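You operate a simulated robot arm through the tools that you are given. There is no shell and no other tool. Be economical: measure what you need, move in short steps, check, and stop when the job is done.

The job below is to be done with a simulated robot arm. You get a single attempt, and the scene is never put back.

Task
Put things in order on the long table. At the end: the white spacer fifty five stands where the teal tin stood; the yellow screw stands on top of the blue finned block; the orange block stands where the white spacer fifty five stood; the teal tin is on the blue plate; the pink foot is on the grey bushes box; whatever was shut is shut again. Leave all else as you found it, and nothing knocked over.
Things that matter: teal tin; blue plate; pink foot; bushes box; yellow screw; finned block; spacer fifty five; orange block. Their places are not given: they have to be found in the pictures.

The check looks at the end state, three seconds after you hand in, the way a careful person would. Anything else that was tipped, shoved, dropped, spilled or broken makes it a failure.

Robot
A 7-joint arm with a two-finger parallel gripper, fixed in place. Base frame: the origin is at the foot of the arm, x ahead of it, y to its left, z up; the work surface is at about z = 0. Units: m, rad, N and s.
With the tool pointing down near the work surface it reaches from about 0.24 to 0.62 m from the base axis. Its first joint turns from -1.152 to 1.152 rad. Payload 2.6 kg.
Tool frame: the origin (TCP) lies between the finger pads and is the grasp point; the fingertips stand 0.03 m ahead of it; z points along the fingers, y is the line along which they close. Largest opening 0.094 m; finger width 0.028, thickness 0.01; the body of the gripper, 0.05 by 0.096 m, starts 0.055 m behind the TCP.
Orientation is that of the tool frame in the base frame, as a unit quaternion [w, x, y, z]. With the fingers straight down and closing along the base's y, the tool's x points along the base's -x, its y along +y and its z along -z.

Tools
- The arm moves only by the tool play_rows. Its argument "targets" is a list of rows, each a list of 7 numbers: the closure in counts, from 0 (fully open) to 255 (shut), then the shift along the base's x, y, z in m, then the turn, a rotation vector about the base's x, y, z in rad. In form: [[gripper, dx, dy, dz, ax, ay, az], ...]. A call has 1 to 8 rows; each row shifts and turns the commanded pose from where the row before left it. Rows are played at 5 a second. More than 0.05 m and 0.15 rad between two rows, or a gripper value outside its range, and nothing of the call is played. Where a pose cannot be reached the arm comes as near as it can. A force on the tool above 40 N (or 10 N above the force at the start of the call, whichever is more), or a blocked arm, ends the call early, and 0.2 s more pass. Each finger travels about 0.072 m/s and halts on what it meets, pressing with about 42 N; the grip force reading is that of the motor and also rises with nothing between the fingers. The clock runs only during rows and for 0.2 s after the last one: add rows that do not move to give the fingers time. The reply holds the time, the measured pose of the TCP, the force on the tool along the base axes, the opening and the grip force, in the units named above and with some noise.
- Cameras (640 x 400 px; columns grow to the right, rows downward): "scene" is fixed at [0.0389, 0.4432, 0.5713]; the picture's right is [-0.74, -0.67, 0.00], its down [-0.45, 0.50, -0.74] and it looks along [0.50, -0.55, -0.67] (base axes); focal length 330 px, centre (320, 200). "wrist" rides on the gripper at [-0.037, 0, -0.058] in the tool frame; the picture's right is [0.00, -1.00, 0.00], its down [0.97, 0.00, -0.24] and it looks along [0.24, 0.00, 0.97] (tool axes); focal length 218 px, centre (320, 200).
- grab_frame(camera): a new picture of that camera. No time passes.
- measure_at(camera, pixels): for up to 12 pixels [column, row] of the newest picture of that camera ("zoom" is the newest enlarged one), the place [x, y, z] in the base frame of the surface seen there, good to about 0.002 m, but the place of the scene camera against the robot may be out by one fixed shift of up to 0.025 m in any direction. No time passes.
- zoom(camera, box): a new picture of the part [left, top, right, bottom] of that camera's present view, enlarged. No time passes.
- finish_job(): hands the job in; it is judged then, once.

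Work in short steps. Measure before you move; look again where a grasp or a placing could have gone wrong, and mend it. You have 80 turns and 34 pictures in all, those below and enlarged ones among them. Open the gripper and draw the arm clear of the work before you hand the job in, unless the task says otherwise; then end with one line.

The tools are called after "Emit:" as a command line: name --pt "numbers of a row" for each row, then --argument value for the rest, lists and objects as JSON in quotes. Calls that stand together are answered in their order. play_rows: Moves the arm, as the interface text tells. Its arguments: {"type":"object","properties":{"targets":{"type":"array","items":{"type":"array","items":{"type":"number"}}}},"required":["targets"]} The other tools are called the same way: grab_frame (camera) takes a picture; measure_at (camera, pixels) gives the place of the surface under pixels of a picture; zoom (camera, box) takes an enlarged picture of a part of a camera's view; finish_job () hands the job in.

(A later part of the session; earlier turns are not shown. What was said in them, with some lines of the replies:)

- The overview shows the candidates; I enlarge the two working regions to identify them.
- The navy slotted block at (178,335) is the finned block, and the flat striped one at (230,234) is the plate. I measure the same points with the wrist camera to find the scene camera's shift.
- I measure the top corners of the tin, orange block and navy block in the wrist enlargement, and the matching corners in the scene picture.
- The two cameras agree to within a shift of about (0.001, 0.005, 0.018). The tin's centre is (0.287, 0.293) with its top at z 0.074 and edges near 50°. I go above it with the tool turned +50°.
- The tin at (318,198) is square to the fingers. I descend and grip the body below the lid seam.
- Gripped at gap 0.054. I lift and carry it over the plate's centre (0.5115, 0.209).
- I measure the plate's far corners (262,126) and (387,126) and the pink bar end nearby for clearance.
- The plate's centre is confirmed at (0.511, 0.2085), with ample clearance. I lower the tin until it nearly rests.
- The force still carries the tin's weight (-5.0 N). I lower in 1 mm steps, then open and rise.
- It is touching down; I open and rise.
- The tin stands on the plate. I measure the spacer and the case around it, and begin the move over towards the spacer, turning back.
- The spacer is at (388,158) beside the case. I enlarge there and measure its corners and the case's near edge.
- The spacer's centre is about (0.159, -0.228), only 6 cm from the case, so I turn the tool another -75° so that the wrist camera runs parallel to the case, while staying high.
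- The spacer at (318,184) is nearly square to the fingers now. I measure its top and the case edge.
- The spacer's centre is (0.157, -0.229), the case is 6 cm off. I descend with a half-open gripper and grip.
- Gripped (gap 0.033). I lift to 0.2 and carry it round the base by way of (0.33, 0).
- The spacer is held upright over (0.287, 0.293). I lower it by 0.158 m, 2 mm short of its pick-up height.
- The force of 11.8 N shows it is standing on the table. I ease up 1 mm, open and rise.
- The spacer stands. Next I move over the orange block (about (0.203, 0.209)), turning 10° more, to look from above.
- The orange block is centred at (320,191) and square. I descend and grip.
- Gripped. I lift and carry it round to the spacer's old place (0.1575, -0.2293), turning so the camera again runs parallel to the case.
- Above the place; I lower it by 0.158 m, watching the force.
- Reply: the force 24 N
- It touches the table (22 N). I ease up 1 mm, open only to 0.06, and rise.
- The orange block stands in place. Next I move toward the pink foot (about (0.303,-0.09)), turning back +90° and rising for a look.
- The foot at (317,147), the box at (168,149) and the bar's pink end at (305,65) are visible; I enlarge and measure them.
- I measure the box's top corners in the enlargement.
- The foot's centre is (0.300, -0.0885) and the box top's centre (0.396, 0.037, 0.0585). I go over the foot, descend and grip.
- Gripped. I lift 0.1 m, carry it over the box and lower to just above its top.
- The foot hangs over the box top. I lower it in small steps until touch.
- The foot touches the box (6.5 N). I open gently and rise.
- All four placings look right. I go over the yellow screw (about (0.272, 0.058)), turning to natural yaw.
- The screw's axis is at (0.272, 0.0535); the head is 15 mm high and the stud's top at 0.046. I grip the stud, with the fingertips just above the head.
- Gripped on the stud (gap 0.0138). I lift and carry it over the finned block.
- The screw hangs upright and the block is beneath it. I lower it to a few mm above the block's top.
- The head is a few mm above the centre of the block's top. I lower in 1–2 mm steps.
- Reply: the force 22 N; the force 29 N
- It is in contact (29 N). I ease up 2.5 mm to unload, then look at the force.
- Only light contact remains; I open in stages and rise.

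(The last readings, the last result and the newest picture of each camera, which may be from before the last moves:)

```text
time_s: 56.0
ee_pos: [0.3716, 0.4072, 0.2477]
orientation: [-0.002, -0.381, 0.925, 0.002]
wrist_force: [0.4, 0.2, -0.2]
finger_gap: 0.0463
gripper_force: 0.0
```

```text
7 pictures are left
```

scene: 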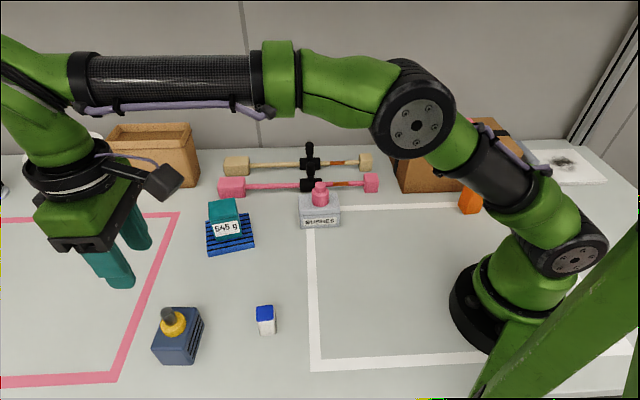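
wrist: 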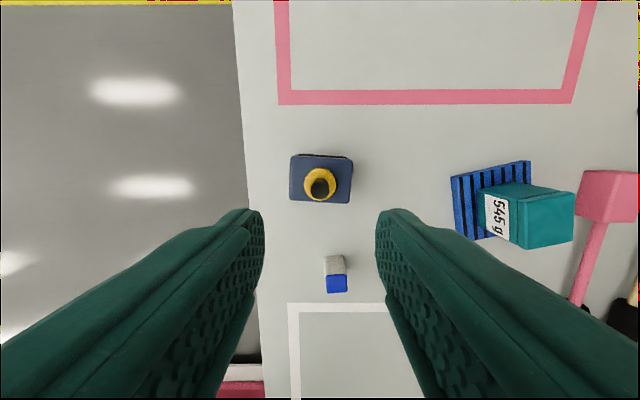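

The screw stands on the block at (321,183). I check the spacer, block, tin and orange positions once by measuring.

Emit:
measure_at --camera "scene" --pixels '[[168, 310], [186, 345], [154, 344], [265, 311], [223, 206], [171, 310], [320, 184], [473, 200]]'

Emit:
zoom --camera "scene" --box '[140, 180, 360, 370]'

```text
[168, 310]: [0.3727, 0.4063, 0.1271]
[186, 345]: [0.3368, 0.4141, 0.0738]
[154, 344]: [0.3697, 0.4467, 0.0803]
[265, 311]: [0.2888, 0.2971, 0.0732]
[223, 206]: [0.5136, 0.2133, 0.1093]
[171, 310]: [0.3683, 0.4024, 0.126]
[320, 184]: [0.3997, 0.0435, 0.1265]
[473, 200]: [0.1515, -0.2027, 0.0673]
```

```text
2.11 times, centred on (250, 275) of scene
```

zoom: 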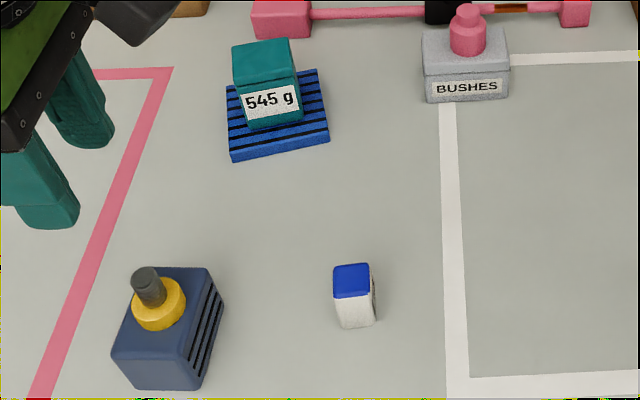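

Everything stands upright and within millimetres of the intended places, and the lids are shut. I open fully and draw back to the clear starting height.

Emit:
play_rows --pt "0 0 -0.03 0.03 0 0 0" --pt "0 0 -0.04 0.02 0 0 0" --pt "0 0 -0.04 0 0 0 0" --pt "0 0 -0.03 0 0 0 0" --pt "0 0 0 0 0 0 0"

Emit:
grab_frame --camera "scene"

```text
time_s: 57.2
ee_pos: [0.3725, 0.267, 0.2978]
orientation: [0.0, -0.382, 0.924, 0.0]
wrist_force: [0.1, -0.1, 0.8]
finger_gap: 0.0938
gripper_force: 0.1
```

```text
5 pictures are left
```

scene: 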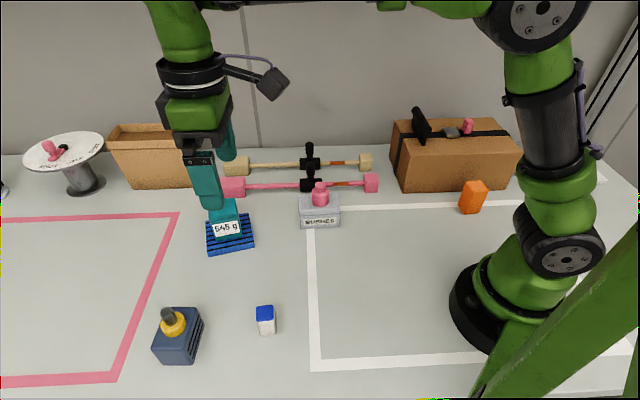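

The arm is clear with the gripper open, and all items are in place; I hand in.

Emit:
finish_job

```text
The job is handed in.
```

The job is handed in: all five items are where you asked, upright in the last pictures. Nothing was knocked over, and the lids stayed shut.
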